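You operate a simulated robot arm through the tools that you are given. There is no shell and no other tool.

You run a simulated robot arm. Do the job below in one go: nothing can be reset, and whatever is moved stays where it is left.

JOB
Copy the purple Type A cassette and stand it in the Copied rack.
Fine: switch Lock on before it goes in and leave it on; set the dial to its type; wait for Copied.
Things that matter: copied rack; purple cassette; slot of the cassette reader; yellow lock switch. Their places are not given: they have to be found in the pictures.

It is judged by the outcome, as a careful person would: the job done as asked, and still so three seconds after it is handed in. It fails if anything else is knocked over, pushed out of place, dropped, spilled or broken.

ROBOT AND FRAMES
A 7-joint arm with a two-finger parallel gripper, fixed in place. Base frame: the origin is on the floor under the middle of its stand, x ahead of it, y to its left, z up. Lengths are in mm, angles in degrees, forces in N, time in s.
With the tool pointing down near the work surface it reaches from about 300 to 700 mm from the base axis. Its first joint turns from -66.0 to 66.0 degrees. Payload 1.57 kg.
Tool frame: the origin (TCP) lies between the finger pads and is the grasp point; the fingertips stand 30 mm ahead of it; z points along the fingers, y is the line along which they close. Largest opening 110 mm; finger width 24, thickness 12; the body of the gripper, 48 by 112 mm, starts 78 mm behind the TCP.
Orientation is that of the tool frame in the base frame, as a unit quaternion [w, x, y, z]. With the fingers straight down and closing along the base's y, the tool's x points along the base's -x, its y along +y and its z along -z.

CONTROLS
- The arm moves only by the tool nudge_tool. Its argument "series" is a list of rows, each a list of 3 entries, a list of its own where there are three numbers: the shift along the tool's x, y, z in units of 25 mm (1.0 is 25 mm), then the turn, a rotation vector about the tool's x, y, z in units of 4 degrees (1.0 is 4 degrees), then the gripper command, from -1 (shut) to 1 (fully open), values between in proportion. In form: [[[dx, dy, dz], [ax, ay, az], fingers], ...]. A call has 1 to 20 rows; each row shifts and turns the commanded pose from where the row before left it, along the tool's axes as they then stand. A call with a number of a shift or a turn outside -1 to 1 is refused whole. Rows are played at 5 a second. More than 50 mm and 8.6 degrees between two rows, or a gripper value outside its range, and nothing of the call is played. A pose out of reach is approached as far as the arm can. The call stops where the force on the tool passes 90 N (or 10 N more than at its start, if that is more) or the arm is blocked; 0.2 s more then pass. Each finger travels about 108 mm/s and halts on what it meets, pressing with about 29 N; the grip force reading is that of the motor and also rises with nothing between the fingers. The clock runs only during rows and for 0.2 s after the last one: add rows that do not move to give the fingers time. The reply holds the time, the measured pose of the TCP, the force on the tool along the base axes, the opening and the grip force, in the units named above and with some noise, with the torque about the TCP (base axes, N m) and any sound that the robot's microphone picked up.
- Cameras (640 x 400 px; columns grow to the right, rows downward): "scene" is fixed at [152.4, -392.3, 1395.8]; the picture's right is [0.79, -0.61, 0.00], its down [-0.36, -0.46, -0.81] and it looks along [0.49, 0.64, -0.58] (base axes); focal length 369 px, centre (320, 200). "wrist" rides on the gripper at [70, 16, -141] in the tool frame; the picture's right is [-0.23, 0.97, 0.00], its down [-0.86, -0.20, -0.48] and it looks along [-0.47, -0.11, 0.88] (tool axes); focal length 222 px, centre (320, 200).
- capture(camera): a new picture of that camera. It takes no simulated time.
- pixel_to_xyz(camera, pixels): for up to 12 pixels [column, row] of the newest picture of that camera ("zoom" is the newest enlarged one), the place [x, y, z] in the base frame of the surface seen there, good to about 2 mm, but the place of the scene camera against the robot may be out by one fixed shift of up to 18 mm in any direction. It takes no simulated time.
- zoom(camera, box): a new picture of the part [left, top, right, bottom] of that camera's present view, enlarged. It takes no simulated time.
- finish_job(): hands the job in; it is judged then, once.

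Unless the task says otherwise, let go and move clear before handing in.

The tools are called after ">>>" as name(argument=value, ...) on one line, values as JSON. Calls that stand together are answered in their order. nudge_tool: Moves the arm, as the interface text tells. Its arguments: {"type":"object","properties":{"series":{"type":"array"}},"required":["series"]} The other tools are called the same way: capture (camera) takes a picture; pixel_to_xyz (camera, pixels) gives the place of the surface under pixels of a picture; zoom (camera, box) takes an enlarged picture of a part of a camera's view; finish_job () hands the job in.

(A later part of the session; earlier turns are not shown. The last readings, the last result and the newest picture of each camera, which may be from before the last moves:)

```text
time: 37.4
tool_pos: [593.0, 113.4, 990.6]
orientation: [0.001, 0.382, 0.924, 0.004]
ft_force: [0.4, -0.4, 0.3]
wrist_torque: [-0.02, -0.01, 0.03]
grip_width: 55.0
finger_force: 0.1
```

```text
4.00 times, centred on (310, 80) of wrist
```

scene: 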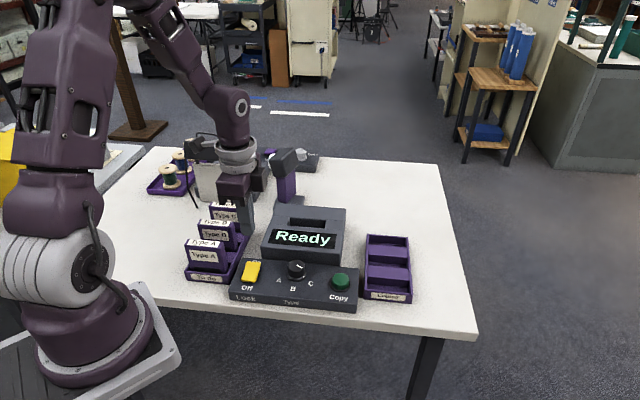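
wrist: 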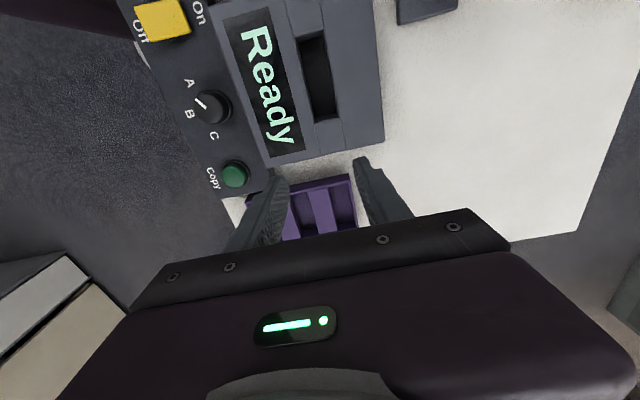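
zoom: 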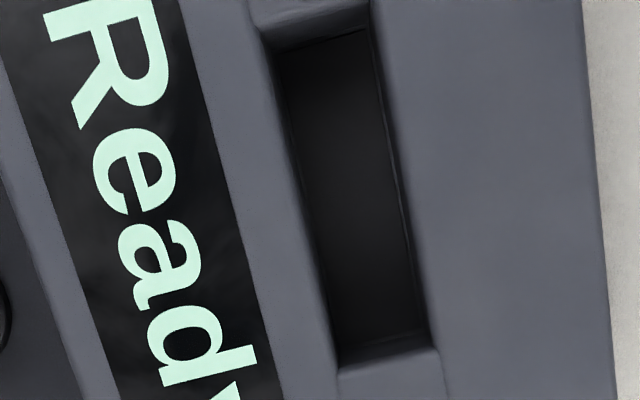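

>>> pixel_to_xyz(camera="zoom", pixels=[[350, 200], [330, 100], [385, 320], [310, 60], [245, 100], [285, 250], [395, 100], [430, 280], [380, 385], [300, 15], [345, 150], [365, 250]])

>>> pixel_to_xyz(camera="zoom", pixels=[[262, 40], [300, 200], [330, 330], [300, 130], [312, 180], [330, 260], [380, 80], [400, 180], [420, 300], [385, 150], [345, 355], [430, 350]])

```text
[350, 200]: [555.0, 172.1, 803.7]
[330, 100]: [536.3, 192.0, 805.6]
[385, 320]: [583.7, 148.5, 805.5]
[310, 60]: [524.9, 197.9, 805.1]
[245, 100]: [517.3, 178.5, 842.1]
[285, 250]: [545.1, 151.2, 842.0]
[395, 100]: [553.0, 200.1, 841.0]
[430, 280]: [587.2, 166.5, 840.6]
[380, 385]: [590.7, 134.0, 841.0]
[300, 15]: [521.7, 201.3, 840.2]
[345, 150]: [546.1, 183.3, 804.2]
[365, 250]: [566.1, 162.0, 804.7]
```

```text
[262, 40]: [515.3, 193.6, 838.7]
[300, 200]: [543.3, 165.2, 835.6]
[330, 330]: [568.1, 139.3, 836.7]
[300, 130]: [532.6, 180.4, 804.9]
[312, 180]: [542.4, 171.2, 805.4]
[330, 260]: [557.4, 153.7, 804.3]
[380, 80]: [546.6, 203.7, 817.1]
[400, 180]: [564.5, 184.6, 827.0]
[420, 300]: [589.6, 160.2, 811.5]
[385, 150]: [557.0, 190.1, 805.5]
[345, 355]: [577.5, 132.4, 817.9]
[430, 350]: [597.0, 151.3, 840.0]
```

The slot floor is at z≈804.7 (37 mm deep), about 28 mm wide. I'll measure its ends and edges more precisely.

>>> zoom(camera="wrist", box=[280, 20, 360, 70])

>>> pixel_to_xyz(camera="zoom", pixels=[[100, 120], [200, 60], [300, 20], [160, 160], [240, 130], [330, 100], [130, 250], [170, 250], [370, 200], [400, 200], [200, 370], [420, 330]])

>>> zoom(camera="wrist", box=[290, 80, 370, 130])

>>> pixel_to_xyz(camera="zoom", pixels=[[200, 330], [300, 300], [380, 270], [210, 270], [290, 265], [350, 250], [120, 200], [150, 200], [340, 150], [370, 150], [210, 310], [370, 290]])

```text
8.00 times, centred on (320, 45) of wrist
```

zoom: 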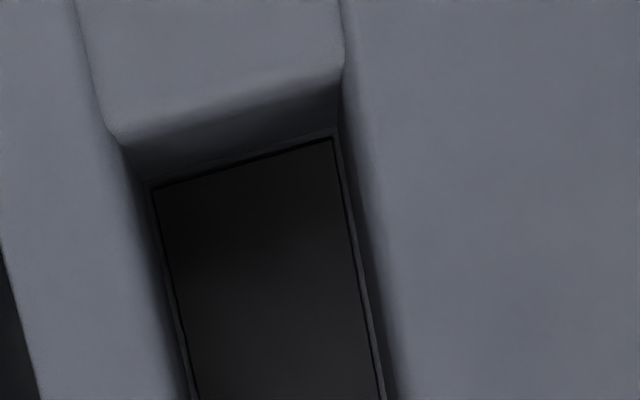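

```text
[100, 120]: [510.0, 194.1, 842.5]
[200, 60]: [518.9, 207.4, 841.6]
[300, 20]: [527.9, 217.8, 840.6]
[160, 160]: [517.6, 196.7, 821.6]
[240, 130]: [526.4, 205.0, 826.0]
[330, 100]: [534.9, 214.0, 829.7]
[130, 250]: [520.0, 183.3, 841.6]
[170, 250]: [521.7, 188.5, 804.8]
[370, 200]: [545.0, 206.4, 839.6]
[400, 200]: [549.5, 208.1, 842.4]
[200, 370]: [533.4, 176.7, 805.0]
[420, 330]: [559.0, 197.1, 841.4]
```

```text
8.00 times, centred on (330, 105) of wrist
```

zoom: 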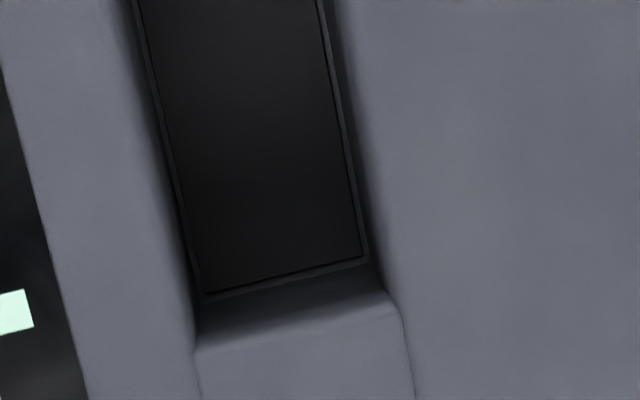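

```text
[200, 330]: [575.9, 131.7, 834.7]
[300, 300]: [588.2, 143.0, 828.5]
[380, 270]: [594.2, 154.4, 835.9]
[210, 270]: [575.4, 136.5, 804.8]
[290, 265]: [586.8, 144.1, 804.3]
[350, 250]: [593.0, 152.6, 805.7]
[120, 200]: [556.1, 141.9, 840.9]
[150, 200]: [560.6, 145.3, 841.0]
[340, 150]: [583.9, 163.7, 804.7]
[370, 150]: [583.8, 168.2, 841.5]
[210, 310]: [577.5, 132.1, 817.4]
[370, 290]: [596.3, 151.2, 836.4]
```

The slot centre is about (556.5,173.2), 88×30 mm with the floor at 804.7. I'll grip Type A high, with TCP at z≈864, so the tips stay above the reader. Moving over the cassette now.

>>> nudge_tool(series=[[[0.878, -0.413, 0], [0, 0, 0], 0], [[0.878, -0.413, 0], [0, 0, 0], 0], [[0.878, -0.413, 0], [0, 0, 0], 0], [[0.878, -0.413, 0], [0, 0, 0], 0], [[0.878, -0.413, 0], [0, 0, 0], 0], [[0.878, -0.413, 0], [0, 0, 0], 0], [[0.878, -0.413, 0], [0, 0, 0], 0], [[0.878, -0.413, 0], [0, 0, 0], 0], [[0.878, -0.413, 0], [0, 0, 0], 0], [[0.878, -0.413, 0], [0, 0, 0], 0], [[0.878, -0.413, 0], [0, 0, 0], 0], [[0.878, -0.413, 0], [0, 0, 0], 0], [[0, 0, 0], [0, 0, 0], 0], [[0, 0, 0], [0, 0, 0], 0]])

>>> capture(camera="wrist")

>>> capture(camera="scene")

```text
time: 40.4
tool_pos: [321.1, 211.9, 988.3]
orientation: [0.001, 0.382, 0.924, 0.003]
ft_force: [0.2, 0.2, 0.5]
wrist_torque: [0.02, 0.01, 0.02]
grip_width: 54.7
finger_force: 0.0
```

```text
taken
```

wrist: 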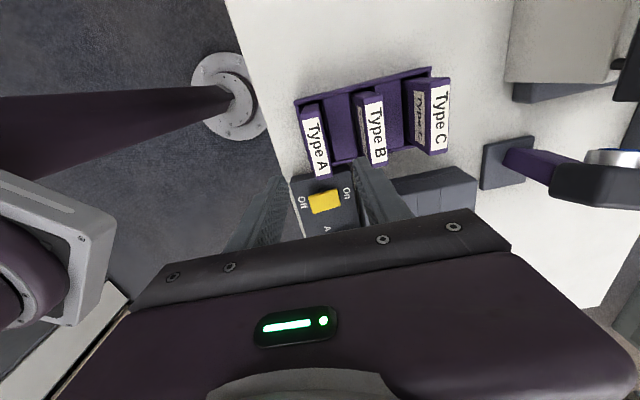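

```text
taken
```

scene: 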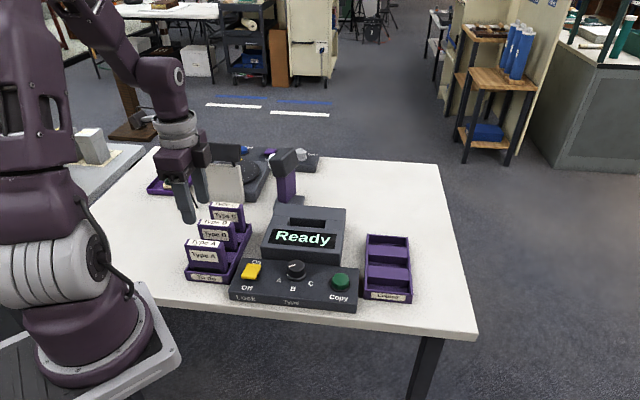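

>>> zoom(camera="wrist", box=[280, 95, 376, 185])

```text
4.44 times, centred on (328, 140) of wrist
```

zoom: 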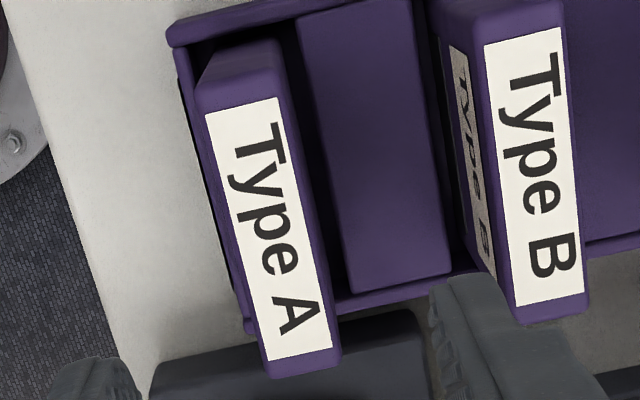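

>>> pixel_to_xyz(camera="zoom", pixels=[[200, 88], [281, 72], [338, 368], [272, 375], [268, 230], [238, 240], [302, 230], [240, 80], [305, 372], [530, 160], [490, 160], [370, 170]])

```text
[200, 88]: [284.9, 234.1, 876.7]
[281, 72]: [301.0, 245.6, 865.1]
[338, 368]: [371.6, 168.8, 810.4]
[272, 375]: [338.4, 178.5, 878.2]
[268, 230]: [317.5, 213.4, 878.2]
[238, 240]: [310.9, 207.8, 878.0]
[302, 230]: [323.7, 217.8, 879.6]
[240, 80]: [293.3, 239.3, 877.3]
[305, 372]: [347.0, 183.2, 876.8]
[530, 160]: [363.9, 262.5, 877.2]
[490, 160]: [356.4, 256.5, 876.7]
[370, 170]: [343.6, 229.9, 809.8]
```

The tool is centred over Type A (its top's midpoint (320,211)). I descend to z≈864 with the fingers open at 55 mm.

>>> nudge_tool(series=[[[0, 0, 1], [0, 0, 0], 0], [[0, 0, 1], [0, 0, 0], 0], [[0, 0, 1], [0, 0, 0], 0], [[0, 0, 0.5], [0, 0, 0], 0], [[0, 0, 0.5], [0, 0, 0], 0], [[0, 0, 0.5], [0, 0, 0], 0], [[0, 0, 0.5], [0, 0, 0], 0], [[0, 0, 0], [0, 0, 0], 0], [[0, 0, 0], [0, 0, 0], 0]])

>>> capture(camera="wrist")

>>> zoom(camera="scene", box=[150, 190, 270, 290])

```text
time: 42.4
tool_pos: [323.4, 212.5, 863.8]
orientation: [0.001, 0.383, 0.924, 0.002]
ft_force: [0.0, 0.1, 0.6]
wrist_torque: [-0.03, 0.0, 0.02]
grip_width: 55.0
finger_force: 0.0
```

```text
taken
```

wrist: 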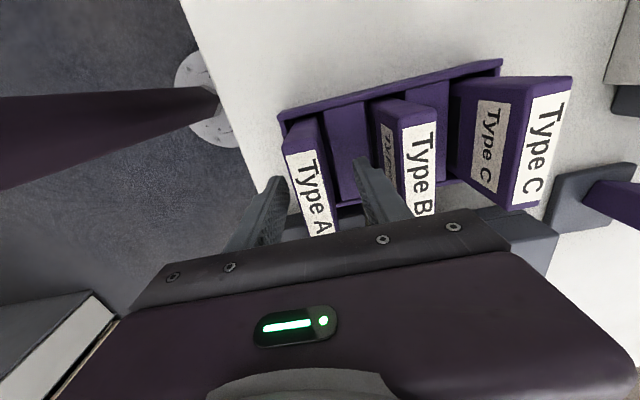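

```text
4.00 times, centred on (210, 240) of scene
```

zoom: 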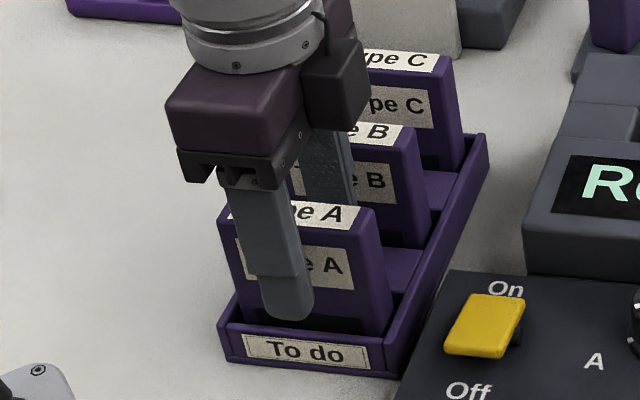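

>>> nudge_tool(series=[[[0, 0, 0], [0, 0, 0], 0]])

>>> nudge_tool(series=[[[0, 0, 0], [0, 0, 0], 0]])

```text
time: 42.8
tool_pos: [323.1, 213.1, 863.2]
orientation: [0.001, 0.383, 0.924, 0.002]
ft_force: [0.2, -0.4, 0.2]
wrist_torque: [0.03, 0.02, -0.01]
grip_width: 55.1
finger_force: 0.1
```

```text
time: 43.2
tool_pos: [323.1, 214.2, 864.2]
orientation: [0.001, 0.383, 0.924, 0.003]
ft_force: [-0.2, -0.7, 0.0]
wrist_torque: [-0.01, -0.01, 0.01]
grip_width: 55.1
finger_force: 0.1
```

The average pose (323.2,213.3) is about 4 mm too far along the thickness direction, so I shift −3.5 mm along the tool's y, then close.

>>> nudge_tool(series=[[[0, -0.14, 0], [0, 0, 0], 0], [[0, 0, 0], [0, 0, 0], 0], [[0, 0, 0], [0, 0, 0], -0.5], [[0, 0, 0], [0, 0, 0], -0.5], [[0, 0, 0], [0, 0, 0], -1], [[0, 0, 0], [0, 0, 0], -1], [[0, 0, 0], [0, 0, 0], -1]])

```text
time: 44.8
tool_pos: [319.5, 210.8, 863.4]
orientation: [0.002, 0.383, 0.924, 0.002]
ft_force: [-1.6, -2.4, 3.2]
wrist_torque: [-0.17, 0.1, 0.02]
grip_width: 21.6
finger_force: 29.2
```

The cassette is gripped (21.6 mm, light forces). I lift it straight up.

>>> nudge_tool(series=[[[0, 0, -0.2], [0, 0, 0], -1], [[0, 0, -0.4], [0, 0, 0], -1], [[0, 0, -0.6], [0, 0, 0], -1], [[0, 0, -0.8], [0, 0, 0], -1], [[0, 0, -0.8], [0, 0, 0], -1], [[0, 0, -0.8], [0, 0, 0], -1], [[0, 0, -0.8], [0, 0, 0], -1], [[0, 0, -0.6], [0, 0, 0], -1], [[0, 0, 0], [0, 0, 0], -1]])

>>> capture(camera="scene")

>>> capture(camera="wrist")

```text
time: 46.8
tool_pos: [318.6, 209.1, 988.2]
orientation: [0.001, 0.383, 0.924, 0.003]
ft_force: [0.8, 0.2, -1.7]
wrist_torque: [0.0, -0.02, 0.02]
grip_width: 21.4
finger_force: 28.7
```

```text
taken
```

scene: 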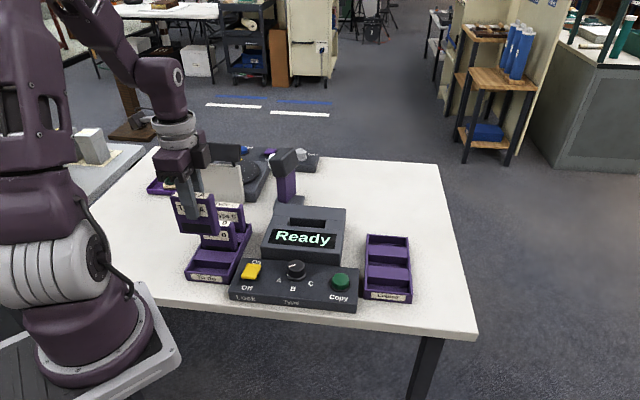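

```text
taken
```

wrist: 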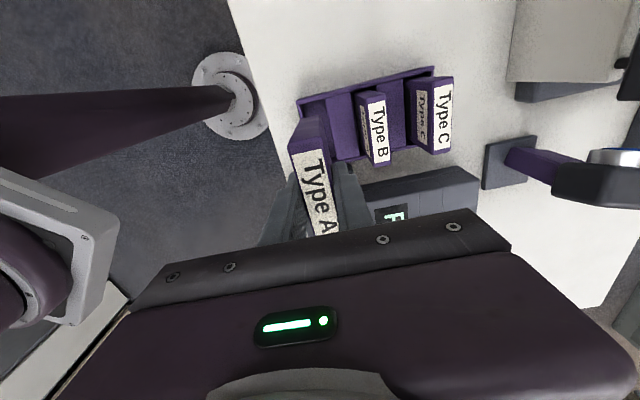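

Type A is clear of the rack and B, C stand undisturbed. I carry it at z≈988 to above the reader slot at (556.5,173.2).

>>> nudge_tool(series=[[[-0.775, 0.568, 0], [0, 0, 0], -1], [[-0.775, 0.568, 0], [0, 0, 0], -1], [[-0.775, 0.568, 0], [0, 0, 0], -1], [[-0.775, 0.568, 0], [0, 0, 0], -1], [[-0.775, 0.568, 0], [0, 0, 0], -1], [[-0.775, 0.568, 0], [0, 0, 0], -1], [[-0.775, 0.568, 0], [0, 0, 0], -1], [[-0.775, 0.568, 0], [0, 0, 0], -1], [[-0.775, 0.568, 0], [0, 0, 0], -1], [[-0.775, 0.568, 0], [0, 0, 0], -1], [[0, 0, 0], [0, 0, 0], -1], [[0, 0, 0], [0, 0, 0], -1]])

>>> nudge_tool(series=[[[0, 0, 0], [0, 0, 0], -1]])

>>> nudge_tool(series=[[[0, 0, 0], [0, 0, 0], -1]])

>>> capture(camera="wrist")

>>> capture(camera="scene")

```text
time: 49.4
tool_pos: [558.0, 172.6, 989.8]
orientation: [0.001, 0.383, 0.924, 0.002]
ft_force: [-1.1, 0.6, -2.2]
wrist_torque: [-0.02, -0.01, 0.0]
grip_width: 21.7
finger_force: 29.2
```

```text
time: 49.8
tool_pos: [557.9, 173.3, 990.2]
orientation: [0.001, 0.383, 0.924, 0.003]
ft_force: [0.2, 0.4, -0.9]
wrist_torque: [0.01, 0.0, -0.03]
grip_width: 21.6
finger_force: 28.8
```

```text
time: 50.2
tool_pos: [559.1, 172.3, 988.7]
orientation: [0.0, 0.382, 0.924, 0.002]
ft_force: [0.3, 1.2, -2.0]
wrist_torque: [-0.03, -0.03, -0.03]
grip_width: 21.7
finger_force: 29.2
```

```text
taken
```

wrist: 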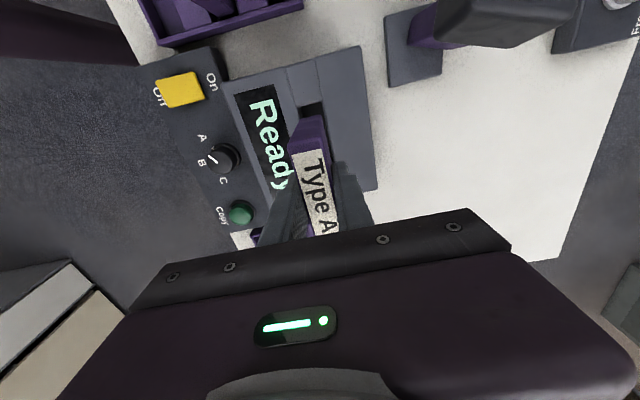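

```text
taken
```

scene: 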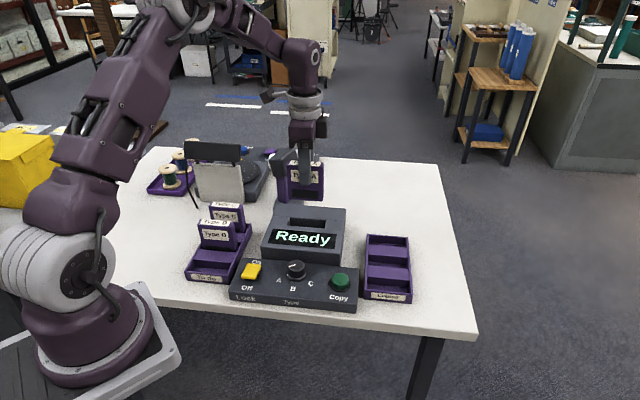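

Average pose is (558.3,172.7); I'll correct about 2 mm and descend until the cassette's bottom is just above the slot, then re-measure.

>>> nudge_tool(series=[[[0.07, -0.035, 0], [0, 0, 0], -1], [[0, 0, 0.8], [0, 0, 0], -1], [[0, 0, 0.8], [0, 0, 0], -1], [[0, 0, 0.6], [0, 0, 0], -1], [[0, 0, 0], [0, 0, 0], -1], [[0, 0, 0], [0, 0, 0], -1]])

>>> nudge_tool(series=[[[0, 0, 0], [0, 0, 0], -1]])

>>> nudge_tool(series=[[[0, 0, 0], [0, 0, 0], -1]])

>>> capture(camera="wrist")

>>> zoom(camera="scene", box=[240, 150, 370, 270])

```text
time: 51.6
tool_pos: [556.0, 175.0, 934.7]
orientation: [0.001, 0.383, 0.924, 0.003]
ft_force: [-0.5, -0.2, -1.9]
wrist_torque: [0.04, 0.02, -0.02]
grip_width: 21.8
finger_force: 28.7
```

```text
time: 52.0
tool_pos: [555.5, 174.4, 935.1]
orientation: [0.001, 0.383, 0.924, 0.002]
ft_force: [0.7, -0.6, -1.6]
wrist_torque: [0.0, -0.01, 0.01]
grip_width: 21.8
finger_force: 29.6
```

```text
time: 52.4
tool_pos: [555.4, 174.5, 933.7]
orientation: [0.001, 0.383, 0.924, 0.003]
ft_force: [-0.6, 0.0, -2.2]
wrist_torque: [0.0, 0.02, 0.0]
grip_width: 21.7
finger_force: 28.2
```

```text
taken
```

wrist: 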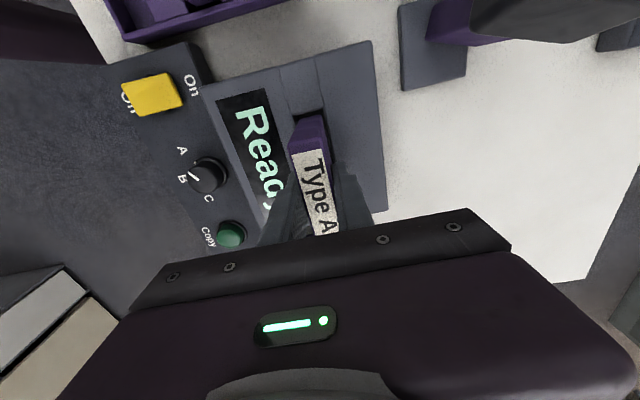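

```text
3.33 times, centred on (305, 210) of scene
```

zoom: 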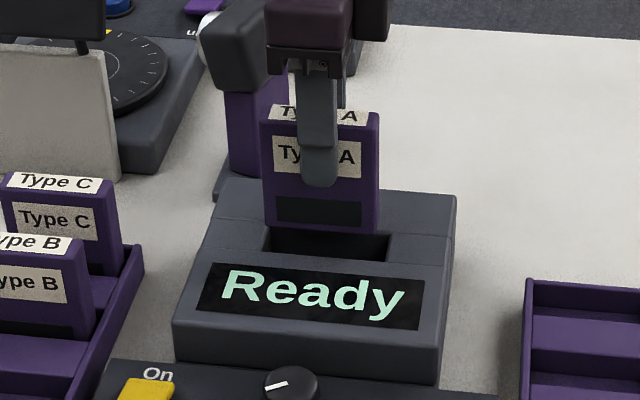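

>>> zoom(camera="wrist", box=[240, 60, 400, 210])

>>> pixel_to_xyz(camera="zoom", pixels=[[220, 245], [318, 228], [270, 235], [200, 330], [340, 310], [220, 220], [340, 190], [300, 180]])

```text
2.67 times, centred on (320, 135) of wrist
```

zoom: 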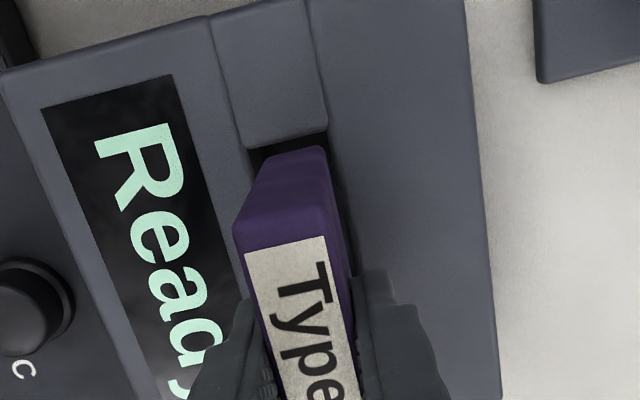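

```text
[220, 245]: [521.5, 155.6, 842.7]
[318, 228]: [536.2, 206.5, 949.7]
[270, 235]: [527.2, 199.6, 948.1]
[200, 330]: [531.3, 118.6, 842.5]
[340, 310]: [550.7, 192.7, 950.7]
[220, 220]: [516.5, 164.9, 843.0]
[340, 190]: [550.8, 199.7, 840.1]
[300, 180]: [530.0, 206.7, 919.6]
```

>>> pixel_to_xyz(camera="zoom", pixels=[[290, 165], [310, 165], [280, 190], [300, 200], [260, 215], [310, 200], [290, 180], [255, 152], [290, 143], [315, 137], [265, 160], [338, 200]])

```text
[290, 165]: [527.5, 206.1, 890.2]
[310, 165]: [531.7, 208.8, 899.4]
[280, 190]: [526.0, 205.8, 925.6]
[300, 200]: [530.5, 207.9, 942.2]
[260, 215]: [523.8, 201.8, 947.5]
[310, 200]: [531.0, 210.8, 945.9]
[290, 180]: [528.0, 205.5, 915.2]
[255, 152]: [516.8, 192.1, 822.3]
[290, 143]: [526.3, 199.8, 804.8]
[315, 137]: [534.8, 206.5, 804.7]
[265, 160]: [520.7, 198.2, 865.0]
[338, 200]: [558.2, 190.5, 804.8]
```

The cassette's end face is at v≈227.5 (v along (0.7,−0.7)), level with the slot's end wall at 227, so I shift about 2.8 mm towards the slot's middle, then lower slowly while watching the force.

>>> nudge_tool(series=[[[-0.11, 0, 0], [0, 0, 0], -1], [[0, 0, 0], [0, 0, 0], -1], [[0, 0, 0.2], [0, 0, 0], -1], [[0, 0, 0.2], [0, 0, 0], -1], [[0, 0, 0.2], [0, 0, 0], -1], [[0, 0, 0.2], [0, 0, 0], -1], [[0, 0, 0], [0, 0, 0], -1]])

>>> zoom(camera="scene", box=[240, 150, 370, 270])

>>> zoom(camera="wrist", box=[240, 60, 400, 210])

```text
time: 54.0
tool_pos: [556.9, 171.1, 914.2]
orientation: [0.002, 0.382, 0.924, 0.003]
ft_force: [-0.2, -0.5, -1.7]
wrist_torque: [-0.01, 0.0, 0.03]
grip_width: 21.5
finger_force: 29.0
```

```text
3.33 times, centred on (305, 210) of scene
```

zoom: 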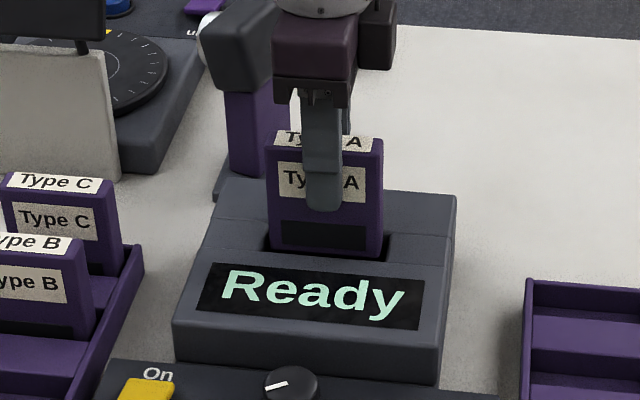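

```text
2.67 times, centred on (320, 135) of wrist
```

zoom: 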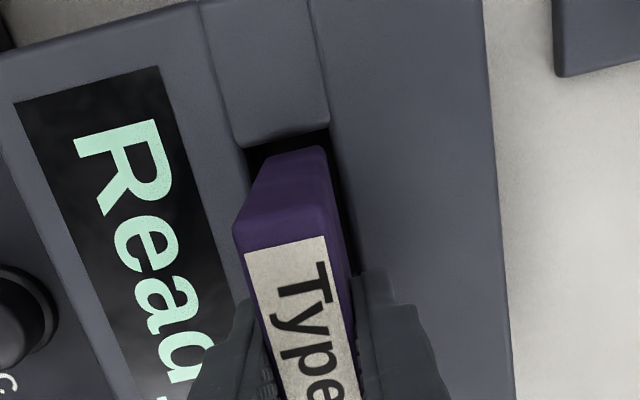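

The bottom has entered the slot without contact force. I continue downward slowly to the floor (TCP ≈883).

>>> nudge_tool(series=[[[0, 0.03, 0.2], [0, 0, 0], -1], [[0, 0, 0.2], [0, 0, 0], -1], [[0, 0, 0.2], [0, 0, 0], -1], [[0, 0, 0.2], [0, 0, 0], -1], [[0, 0, 0.2], [0, 0, 0], -1], [[0, 0, 0], [0, 0, 0], -1]])

```text
time: 55.4
tool_pos: [557.2, 172.8, 888.9]
orientation: [0.001, 0.383, 0.924, 0.003]
ft_force: [0.2, 1.3, -1.3]
wrist_torque: [-0.02, 0.03, 0.02]
grip_width: 21.4
finger_force: 29.2
```

>>> nudge_tool(series=[[[0, 0, 0.1], [0, 0, 0], -1], [[0, 0, 0.06], [0, 0, 0], -1], [[0, 0, 0.06], [0, 0, 0], -1], [[0, 0, 0], [0, 0, 0], -1]])

>>> zoom(camera="scene", box=[240, 150, 370, 270])

```text
time: 56.4
tool_pos: [558.0, 173.3, 883.6]
orientation: [0.0, 0.383, 0.924, 0.002]
ft_force: [-0.6, 0.4, -2.0]
wrist_torque: [-0.02, 0.0, -0.02]
grip_width: 21.8
finger_force: 28.8
```

```text
3.33 times, centred on (305, 210) of scene
```

zoom: 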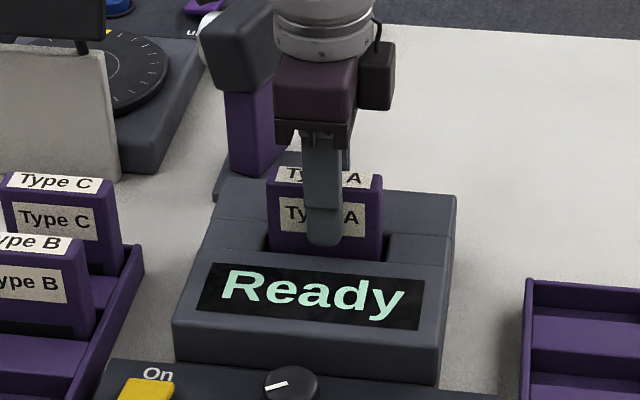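

No contact yet at z=883.6; I go on in 1 mm steps.

>>> nudge_tool(series=[[[0, 0, 0.04], [0, 0, 0], -1], [[0, 0, 0.04], [0, 0, 0], -1], [[0, 0, 0], [0, 0, 0], -1]])

```text
time: 57.2
tool_pos: [555.9, 172.5, 881.8]
orientation: [0.001, 0.383, 0.924, 0.002]
ft_force: [-3.6, -0.3, 12.0]
wrist_torque: [-0.1, 0.39, -0.02]
grip_width: 21.6
finger_force: 28.9
```

The floor is reached (12 N). I back off a hair, open the fingers and lift clear.

>>> nudge_tool(series=[[[0, 0, -0.03], [0, 0, 0], -1], [[0, 0, 0], [0, 0, 0], -0.5], [[0, 0, 0], [0, 0, 0], -0.2], [[0, 0, 0], [0, 0, 0], -0.1], [[0, 0, 0], [0, 0, 0], -0.1], [[0, 0, -0.4], [0, 0, 0], -0.1], [[0, 0, -0.8], [0, 0, 0], -0.1], [[0, 0, -1], [0, 0, 0], -0.1], [[0, 0, -1], [0, 0, 0], -0.1], [[0, 0, -0.8], [0, 0, 0], -0.1], [[0, 0, 0], [0, 0, 0], -0.1]])

>>> capture(camera="scene")

>>> zoom(camera="scene", box=[225, 170, 385, 310])

>>> capture(camera="wrist")

```text
time: 59.6
tool_pos: [555.4, 170.9, 982.5]
orientation: [0.001, 0.383, 0.924, 0.003]
ft_force: [0.0, 1.3, -0.2]
wrist_torque: [-0.05, 0.01, -0.02]
grip_width: 49.6
finger_force: 0.1
```

```text
taken
```

scene: 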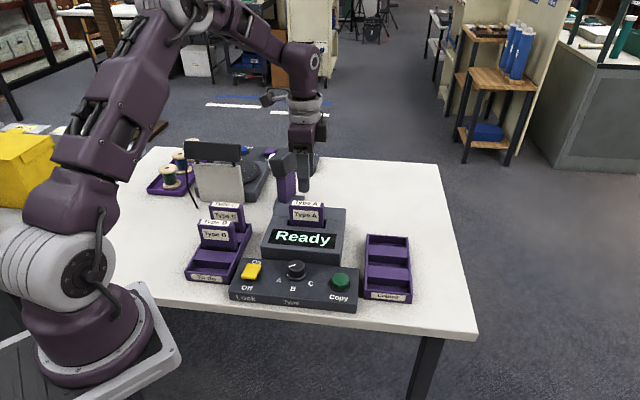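

```text
2.86 times, centred on (305, 240) of scene
```

zoom: 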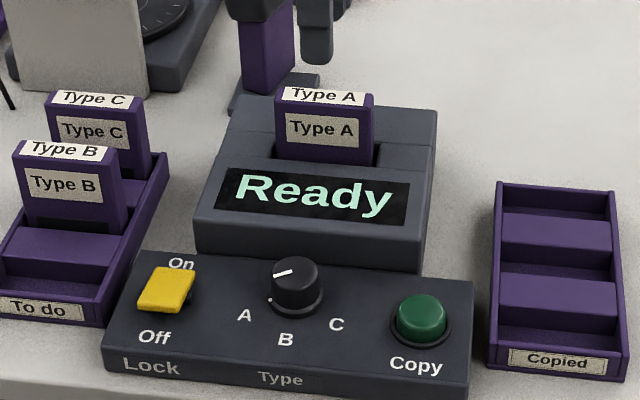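

```text
taken
```

wrist: 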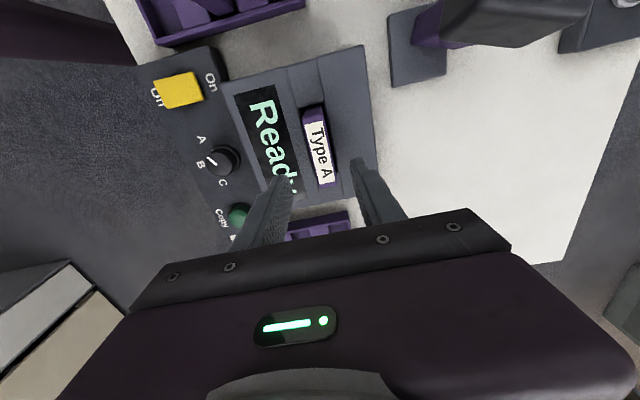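

Type A stands in the slot, the display reads Ready, Lock is on and the dial is at A. Next I go to the Copy button with closed fingers, stopping first to measure it.

>>> nudge_tool(series=[[[-0.65, -0.853, 0], [0, 0, 0], -0.1], [[-0.65, -0.853, 0], [0, 0, 0], -0.1], [[-0.65, -0.853, 0], [0, 0, 0], -1], [[-0.65, -0.853, 0], [0, 0, 0], -1], [[-0.65, -0.853, 0], [0, 0, 0], -1], [[-0.65, -0.853, 0], [0, 0, 0], -1], [[-0.65, -0.853, 0], [0, 0, 0], -1], [[0, 0, 0], [0, 0, 0], -1], [[0, 0, 0], [0, 0, 0], -1]])

>>> capture(camera="wrist")

>>> zoom(camera="wrist", box=[240, 80, 400, 180])

```text
time: 61.6
tool_pos: [532.1, -13.1, 981.9]
orientation: [0.002, 0.383, 0.924, 0.003]
ft_force: [0.8, -0.1, -0.1]
wrist_torque: [0.0, 0.01, -0.01]
grip_width: 0.1
finger_force: 20.7
```

```text
taken
```

wrist: 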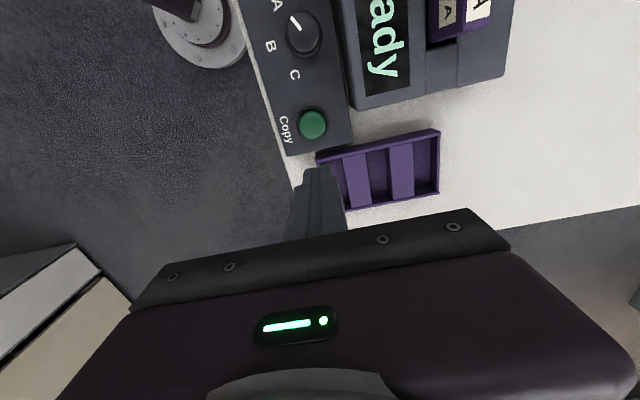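

```text
4.00 times, centred on (320, 130) of wrist
```

zoom: 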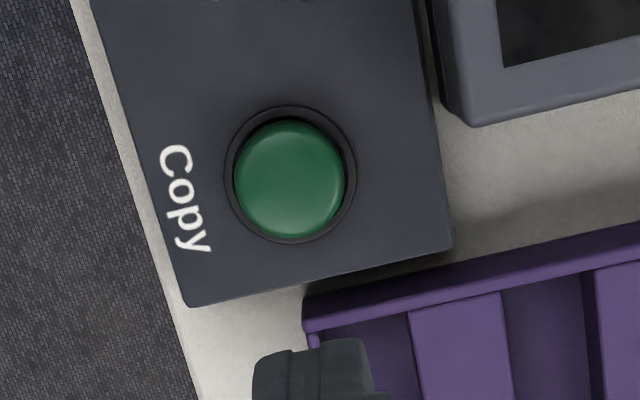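

>>> pixel_to_xyz(camera="zoom", pixels=[[290, 178], [245, 178], [338, 178], [290, 130], [290, 228], [230, 178], [352, 178], [290, 110], [290, 240], [370, 60]])

>>> pixel_to_xyz(camera="wrist", pixels=[[318, 158], [440, 132], [438, 192], [330, 195], [345, 185], [360, 175], [377, 175], [400, 165], [425, 165], [382, 160], [350, 165], [428, 180]])

```text
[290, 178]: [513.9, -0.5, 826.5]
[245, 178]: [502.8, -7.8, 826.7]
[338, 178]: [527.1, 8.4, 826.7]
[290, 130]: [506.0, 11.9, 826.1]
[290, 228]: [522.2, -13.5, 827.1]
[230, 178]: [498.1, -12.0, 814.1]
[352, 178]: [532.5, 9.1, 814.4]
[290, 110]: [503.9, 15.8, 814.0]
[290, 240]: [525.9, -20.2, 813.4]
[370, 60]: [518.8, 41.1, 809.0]
```

```text
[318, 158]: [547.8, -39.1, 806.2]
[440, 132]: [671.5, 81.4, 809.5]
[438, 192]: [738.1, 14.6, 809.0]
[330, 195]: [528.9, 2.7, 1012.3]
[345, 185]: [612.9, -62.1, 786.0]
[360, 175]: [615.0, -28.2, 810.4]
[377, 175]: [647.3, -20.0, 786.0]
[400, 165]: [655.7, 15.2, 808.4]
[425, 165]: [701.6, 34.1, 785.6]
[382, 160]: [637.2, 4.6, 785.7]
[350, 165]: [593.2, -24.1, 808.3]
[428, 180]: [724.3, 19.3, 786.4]
```

The Copy button is centred at (514.5,0), top z≈827. I move over it and descend to just above.

>>> nudge_tool(series=[[[0.87, -0.13, 0], [0, 0, 0], -1], [[0, 0, 1], [0, 0, 0], -1], [[0, 0, 1], [0, 0, 0], -1], [[0, 0, 1], [0, 0, 0], -1], [[0, 0, 1], [0, 0, 0], -1], [[0, 0, 0.6], [0, 0, 0], -1], [[0, 0, 0], [0, 0, 0], -1], [[0, 0, 0], [0, 0, 0], -1]])

>>> capture(camera="wrist")

>>> zoom(camera="scene", box=[285, 215, 415, 310])

```text
time: 63.4
tool_pos: [515.4, 0.2, 866.1]
orientation: [0.002, 0.382, 0.924, 0.002]
ft_force: [0.8, -0.3, 1.1]
wrist_torque: [0.0, -0.02, -0.02]
grip_width: 0.1
finger_force: 21.3
```

```text
taken
```

wrist: 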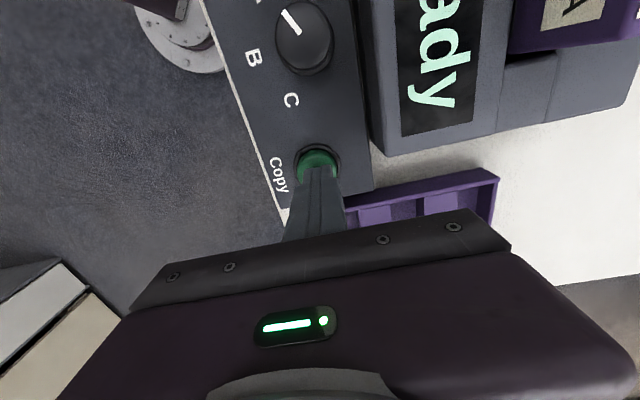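

```text
4.21 times, centred on (350, 262) of scene
```

zoom: 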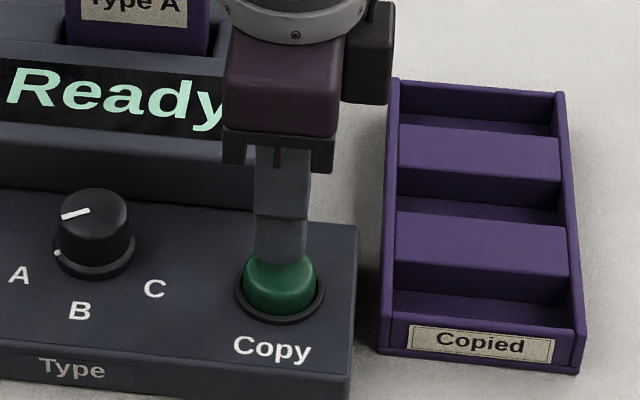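

The closed tips are centred on the green button with about 9 mm to go. I press in small steps.

>>> nudge_tool(series=[[[0, 0, 0.16], [0, 0, 0], -1], [[0, 0, 0.12], [0, 0, 0], -1], [[0, 0, 0.08], [0, 0, 0], -1], [[0, 0, 0.06], [0, 0, 0], -1], [[0, 0, 0.06], [0, 0, 0], -1], [[0, 0, 0], [0, 0, 0], -1]])

>>> zoom(camera="scene", box=[255, 195, 415, 310])

```text
time: 64.8
tool_pos: [515.4, 1.1, 854.2]
orientation: [0.001, 0.383, 0.924, 0.002]
ft_force: [0.2, 0.4, 2.0]
wrist_torque: [0.01, -0.01, 0.0]
grip_width: 0.2
finger_force: 21.6
```

```text
3.48 times, centred on (335, 252) of scene
```

zoom: 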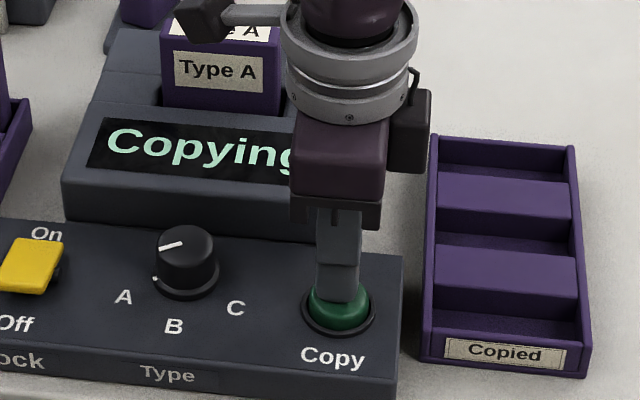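

The display now reads "Copying". I lift off the button and wait clear above.

>>> nudge_tool(series=[[[0, 0, -0.3], [0, 0, 0], -1], [[0, 0, -0.8], [0, 0, 0], -1], [[0, 0, -1], [0, 0, 0], -1], [[0, 0, -1], [0, 0, 0], -1], [[0, 0, -1], [0, 0, 0], -1], [[0, 0, -1], [0, 0, 0], -1], [[0, 0, 0], [0, 0, 0], -1], [[0, 0, 0], [0, 0, 0], -1], [[0, 0, 0], [0, 0, 0], -1], [[0, 0, 0], [0, 0, 0], -1]])

>>> zoom(camera="scene", box=[225, 175, 415, 310])

```text
time: 67.0
tool_pos: [514.6, 0.4, 983.3]
orientation: [0.001, 0.382, 0.924, 0.003]
ft_force: [-0.6, 0.3, -0.9]
wrist_torque: [0.01, 0.0, -0.01]
grip_width: 0.0
finger_force: 21.3
```

```text
2.96 times, centred on (320, 242) of scene
```

zoom: 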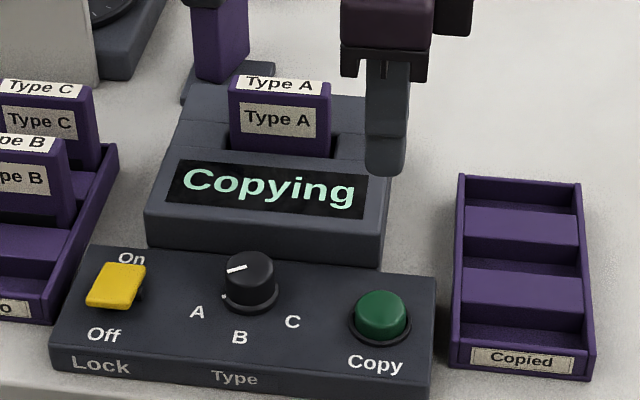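

It is still copying. While waiting, I'll move the wrist camera over the Copied rack to measure its recesses.

>>> nudge_tool(series=[[[-0.83, 0.26, 0], [0, 0, 0], -1], [[-0.83, 0.26, 0], [0, 0, 0], -1], [[-0.83, 0.26, 0], [0, 0, 0], -1], [[-0.83, 0.26, 0], [0, 0, 0], -1], [[-0.83, 0.26, 0], [0, 0, 0], -1], [[-0.83, 0.26, 0], [0, 0, 0], -1], [[0, 0, 0], [0, 0, 0], -1], [[0, 0, 0], [0, 0, 0], -1], [[0, 0, 0], [0, 0, 0], -1]])

>>> capture(camera="wrist")

>>> zoom(camera="scene", box=[225, 175, 415, 310])

>>> zoom(camera="wrist", box=[240, 70, 400, 170])

```text
time: 69.0
tool_pos: [629.8, -60.1, 981.8]
orientation: [0.001, 0.382, 0.924, 0.003]
ft_force: [0.4, 0.6, 0.7]
wrist_torque: [-0.02, 0.01, 0.01]
grip_width: 0.0
finger_force: 21.2
```

```text
taken
```

wrist: 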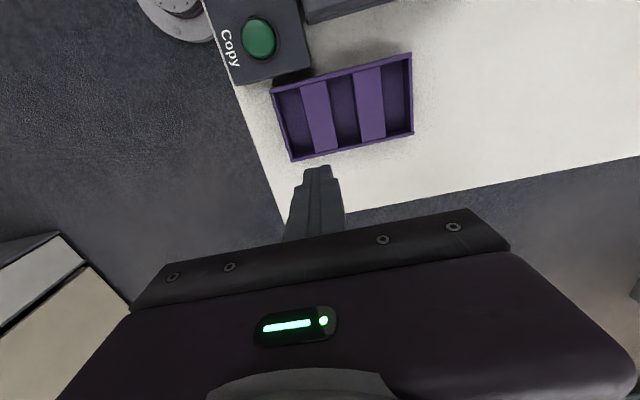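

```text
2.96 times, centred on (320, 242) of scene
```

zoom: 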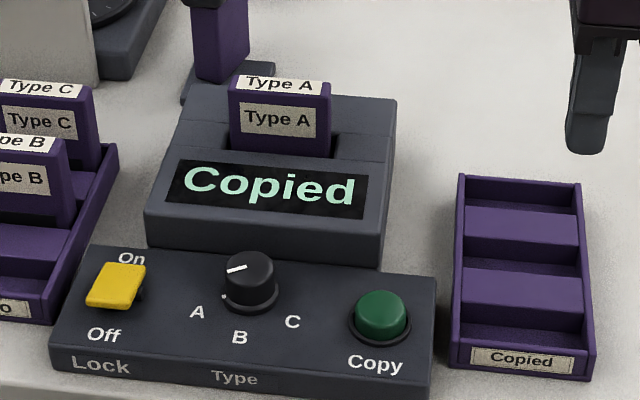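

```text
4.00 times, centred on (320, 120) of wrist
```

zoom: 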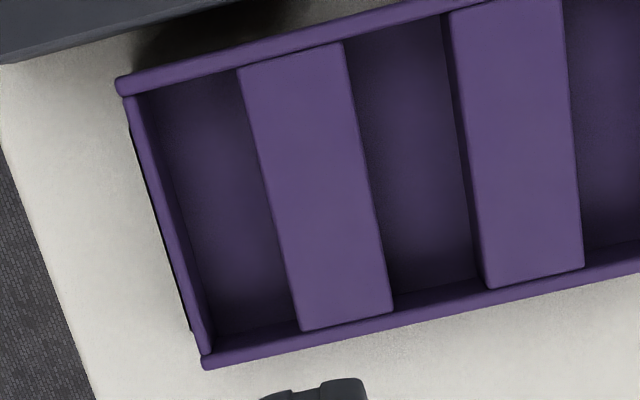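

The display reads "Copied". Now I measure the Copied rack's recesses in the wrist zoom.

>>> pixel_to_xyz(camera="zoom", pixels=[[160, 160], [200, 320], [172, 220], [180, 220], [232, 90], [262, 200], [283, 280], [210, 220], [200, 90], [250, 335], [255, 350], [195, 70]])

>>> pixel_to_xyz(camera="zoom", pixels=[[245, 100], [270, 200], [292, 300], [350, 100], [366, 170], [388, 290], [375, 170], [455, 100], [462, 170], [478, 250], [420, 150], [440, 305]])

```text
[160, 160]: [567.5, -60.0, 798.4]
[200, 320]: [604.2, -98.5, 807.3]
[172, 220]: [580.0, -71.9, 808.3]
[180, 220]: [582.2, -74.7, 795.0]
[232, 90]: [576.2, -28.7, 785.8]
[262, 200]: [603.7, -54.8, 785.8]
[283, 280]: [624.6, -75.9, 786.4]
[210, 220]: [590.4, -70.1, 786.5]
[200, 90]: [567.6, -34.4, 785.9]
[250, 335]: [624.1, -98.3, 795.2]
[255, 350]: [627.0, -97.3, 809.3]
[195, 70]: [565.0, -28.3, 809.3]
```

```text
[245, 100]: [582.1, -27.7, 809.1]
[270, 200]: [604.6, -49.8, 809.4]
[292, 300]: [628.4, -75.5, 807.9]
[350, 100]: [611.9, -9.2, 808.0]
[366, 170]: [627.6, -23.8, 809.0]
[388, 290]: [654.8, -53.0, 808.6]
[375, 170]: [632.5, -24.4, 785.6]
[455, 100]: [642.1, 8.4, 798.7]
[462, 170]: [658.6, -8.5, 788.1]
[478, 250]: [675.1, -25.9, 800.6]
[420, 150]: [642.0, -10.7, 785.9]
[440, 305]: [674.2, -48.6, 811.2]
```

>>> zoom(camera="wrist", box=[265, 80, 329, 120])

>>> pixel_to_xyz(camera="zoom", pixels=[[150, 110], [160, 90], [200, 95], [210, 72], [250, 85], [260, 60], [150, 140], [90, 200], [110, 200], [130, 200], [300, 200], [330, 200]])

>>> zoom(camera="wrist", box=[280, 125, 344, 165])

>>> pixel_to_xyz(camera="zoom", pixels=[[130, 300], [160, 280], [160, 260], [200, 290], [200, 270], [200, 250], [70, 200], [90, 200], [110, 200], [130, 200], [220, 150], [250, 150]])

```text
10.00 times, centred on (297, 100) of wrist
```

zoom: 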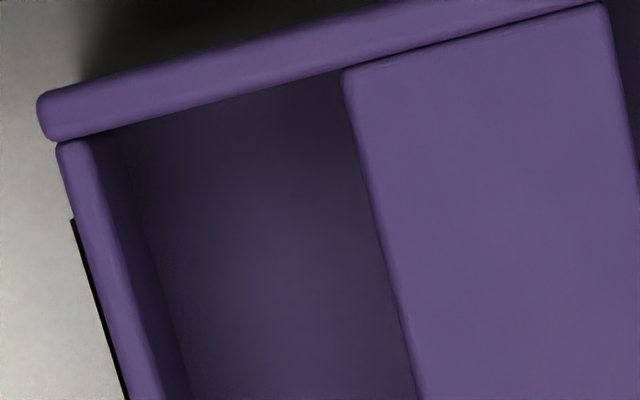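

```text
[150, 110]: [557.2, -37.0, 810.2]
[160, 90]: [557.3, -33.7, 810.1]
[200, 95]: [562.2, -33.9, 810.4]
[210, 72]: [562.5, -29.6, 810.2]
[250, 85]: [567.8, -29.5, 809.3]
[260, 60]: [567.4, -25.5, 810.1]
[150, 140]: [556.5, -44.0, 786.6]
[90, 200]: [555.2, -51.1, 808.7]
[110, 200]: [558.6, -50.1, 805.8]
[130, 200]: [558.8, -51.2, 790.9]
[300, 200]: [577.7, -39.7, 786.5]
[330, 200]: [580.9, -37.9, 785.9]
```

```text
10.00 times, centred on (312, 145) of wrist
```

zoom: 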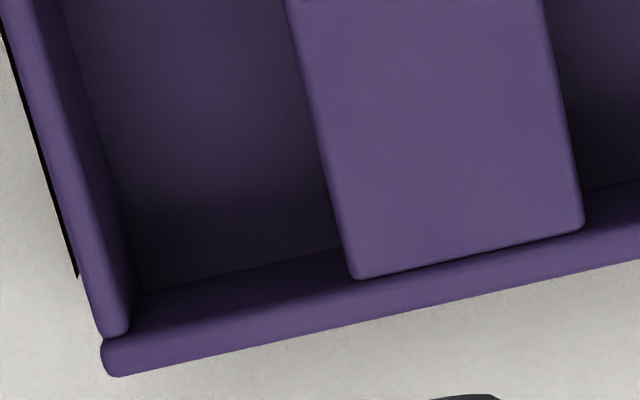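

```text
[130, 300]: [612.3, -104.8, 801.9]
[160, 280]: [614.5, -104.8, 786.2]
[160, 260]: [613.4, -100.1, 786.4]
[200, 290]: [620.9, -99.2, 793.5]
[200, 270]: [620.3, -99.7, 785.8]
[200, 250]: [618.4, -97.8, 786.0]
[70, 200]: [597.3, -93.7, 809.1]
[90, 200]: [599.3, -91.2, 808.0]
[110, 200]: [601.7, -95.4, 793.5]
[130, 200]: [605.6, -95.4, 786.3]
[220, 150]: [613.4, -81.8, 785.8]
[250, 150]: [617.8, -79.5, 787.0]
```

Recess 1 of the Copied rack is about 87.5×30 mm, centred at (594,−64.5), with its floor at 786. Now back to fetch the cassette from the slot with the fingers opened to 50 mm.

>>> nudge_tool(series=[[[0.868, 0.451, 0], [0, 0, 0], -1], [[0.868, 0.451, 0], [0, 0, 0], -1], [[0.868, 0.451, 0], [0, 0, 0], -1], [[0.868, 0.451, 0], [0, 0, 0], -0.1], [[0.868, 0.451, 0], [0, 0, 0], -0.1], [[0.868, 0.451, 0], [0, 0, 0], -0.1], [[0.868, 0.451, 0], [0, 0, 0], -0.1], [[0.868, 0.451, 0], [0, 0, 0], -0.1], [[0.868, 0.451, 0], [0, 0, 0], -0.1], [[0.868, 0.451, 0], [0, 0, 0], -0.1], [[0, 0, 0], [0, 0, 0], -0.1], [[0, 0, 0], [0, 0, 0], -0.1]])

>>> nudge_tool(series=[[[0, 0, 0], [0, 0, 0], -0.1]])

>>> capture(camera="wrist")

>>> zoom(camera="wrist", box=[270, 90, 366, 190])

>>> pixel_to_xyz(camera="wrist", pixels=[[303, 112], [322, 110], [312, 110], [335, 180], [314, 186], [325, 183], [318, 150], [308, 152], [330, 148]])

```text
time: 71.6
tool_pos: [557.5, 172.7, 982.9]
orientation: [0.001, 0.383, 0.924, 0.002]
ft_force: [0.3, 0.5, 0.3]
wrist_torque: [0.0, 0.01, 0.0]
grip_width: 49.6
finger_force: 0.0
```

```text
time: 72.0
tool_pos: [556.4, 171.4, 983.1]
orientation: [0.002, 0.382, 0.924, 0.002]
ft_force: [0.7, -0.7, 0.1]
wrist_torque: [-0.01, 0.03, -0.01]
grip_width: 49.7
finger_force: 0.0
```

```text
taken
```

wrist: 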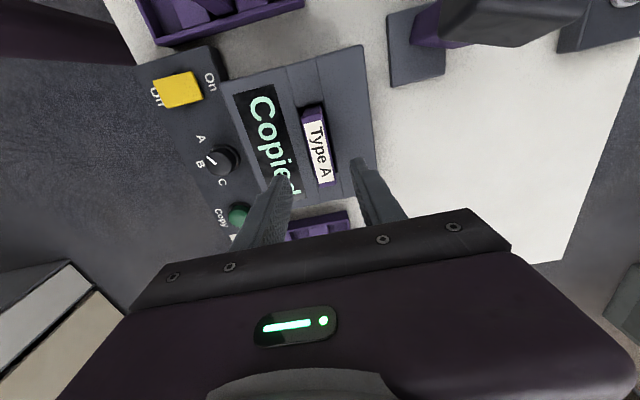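

```text
4.00 times, centred on (318, 140) of wrist
```

zoom: 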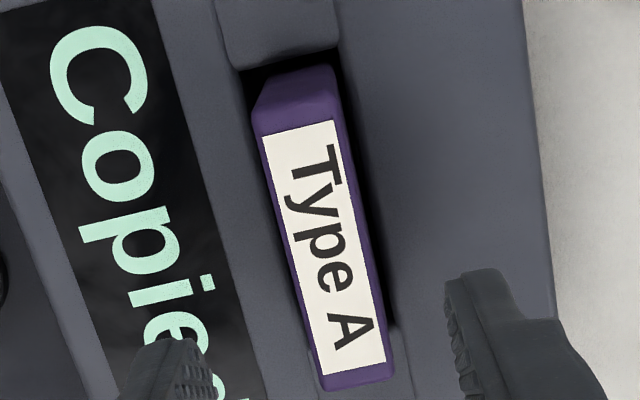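

```text
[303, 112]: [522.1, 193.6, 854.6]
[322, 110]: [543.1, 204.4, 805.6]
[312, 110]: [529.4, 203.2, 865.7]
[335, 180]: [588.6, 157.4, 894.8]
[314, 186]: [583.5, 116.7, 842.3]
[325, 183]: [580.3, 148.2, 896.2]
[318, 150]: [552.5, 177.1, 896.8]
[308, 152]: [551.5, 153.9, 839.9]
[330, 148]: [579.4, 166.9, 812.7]
```

>>> pixel_to_xyz(camera="zoom", pixels=[[298, 118], [295, 112], [358, 380], [356, 372], [287, 245], [358, 240], [268, 130], [336, 118], [388, 360], [322, 372], [322, 245]])

```text
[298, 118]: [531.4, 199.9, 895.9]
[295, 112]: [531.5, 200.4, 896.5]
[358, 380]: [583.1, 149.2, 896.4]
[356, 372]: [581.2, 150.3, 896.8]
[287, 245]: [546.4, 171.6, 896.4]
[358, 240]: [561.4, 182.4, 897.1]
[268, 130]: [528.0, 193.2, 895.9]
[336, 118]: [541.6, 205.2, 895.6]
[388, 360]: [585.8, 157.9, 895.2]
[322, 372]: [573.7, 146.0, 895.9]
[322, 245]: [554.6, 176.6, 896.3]
```

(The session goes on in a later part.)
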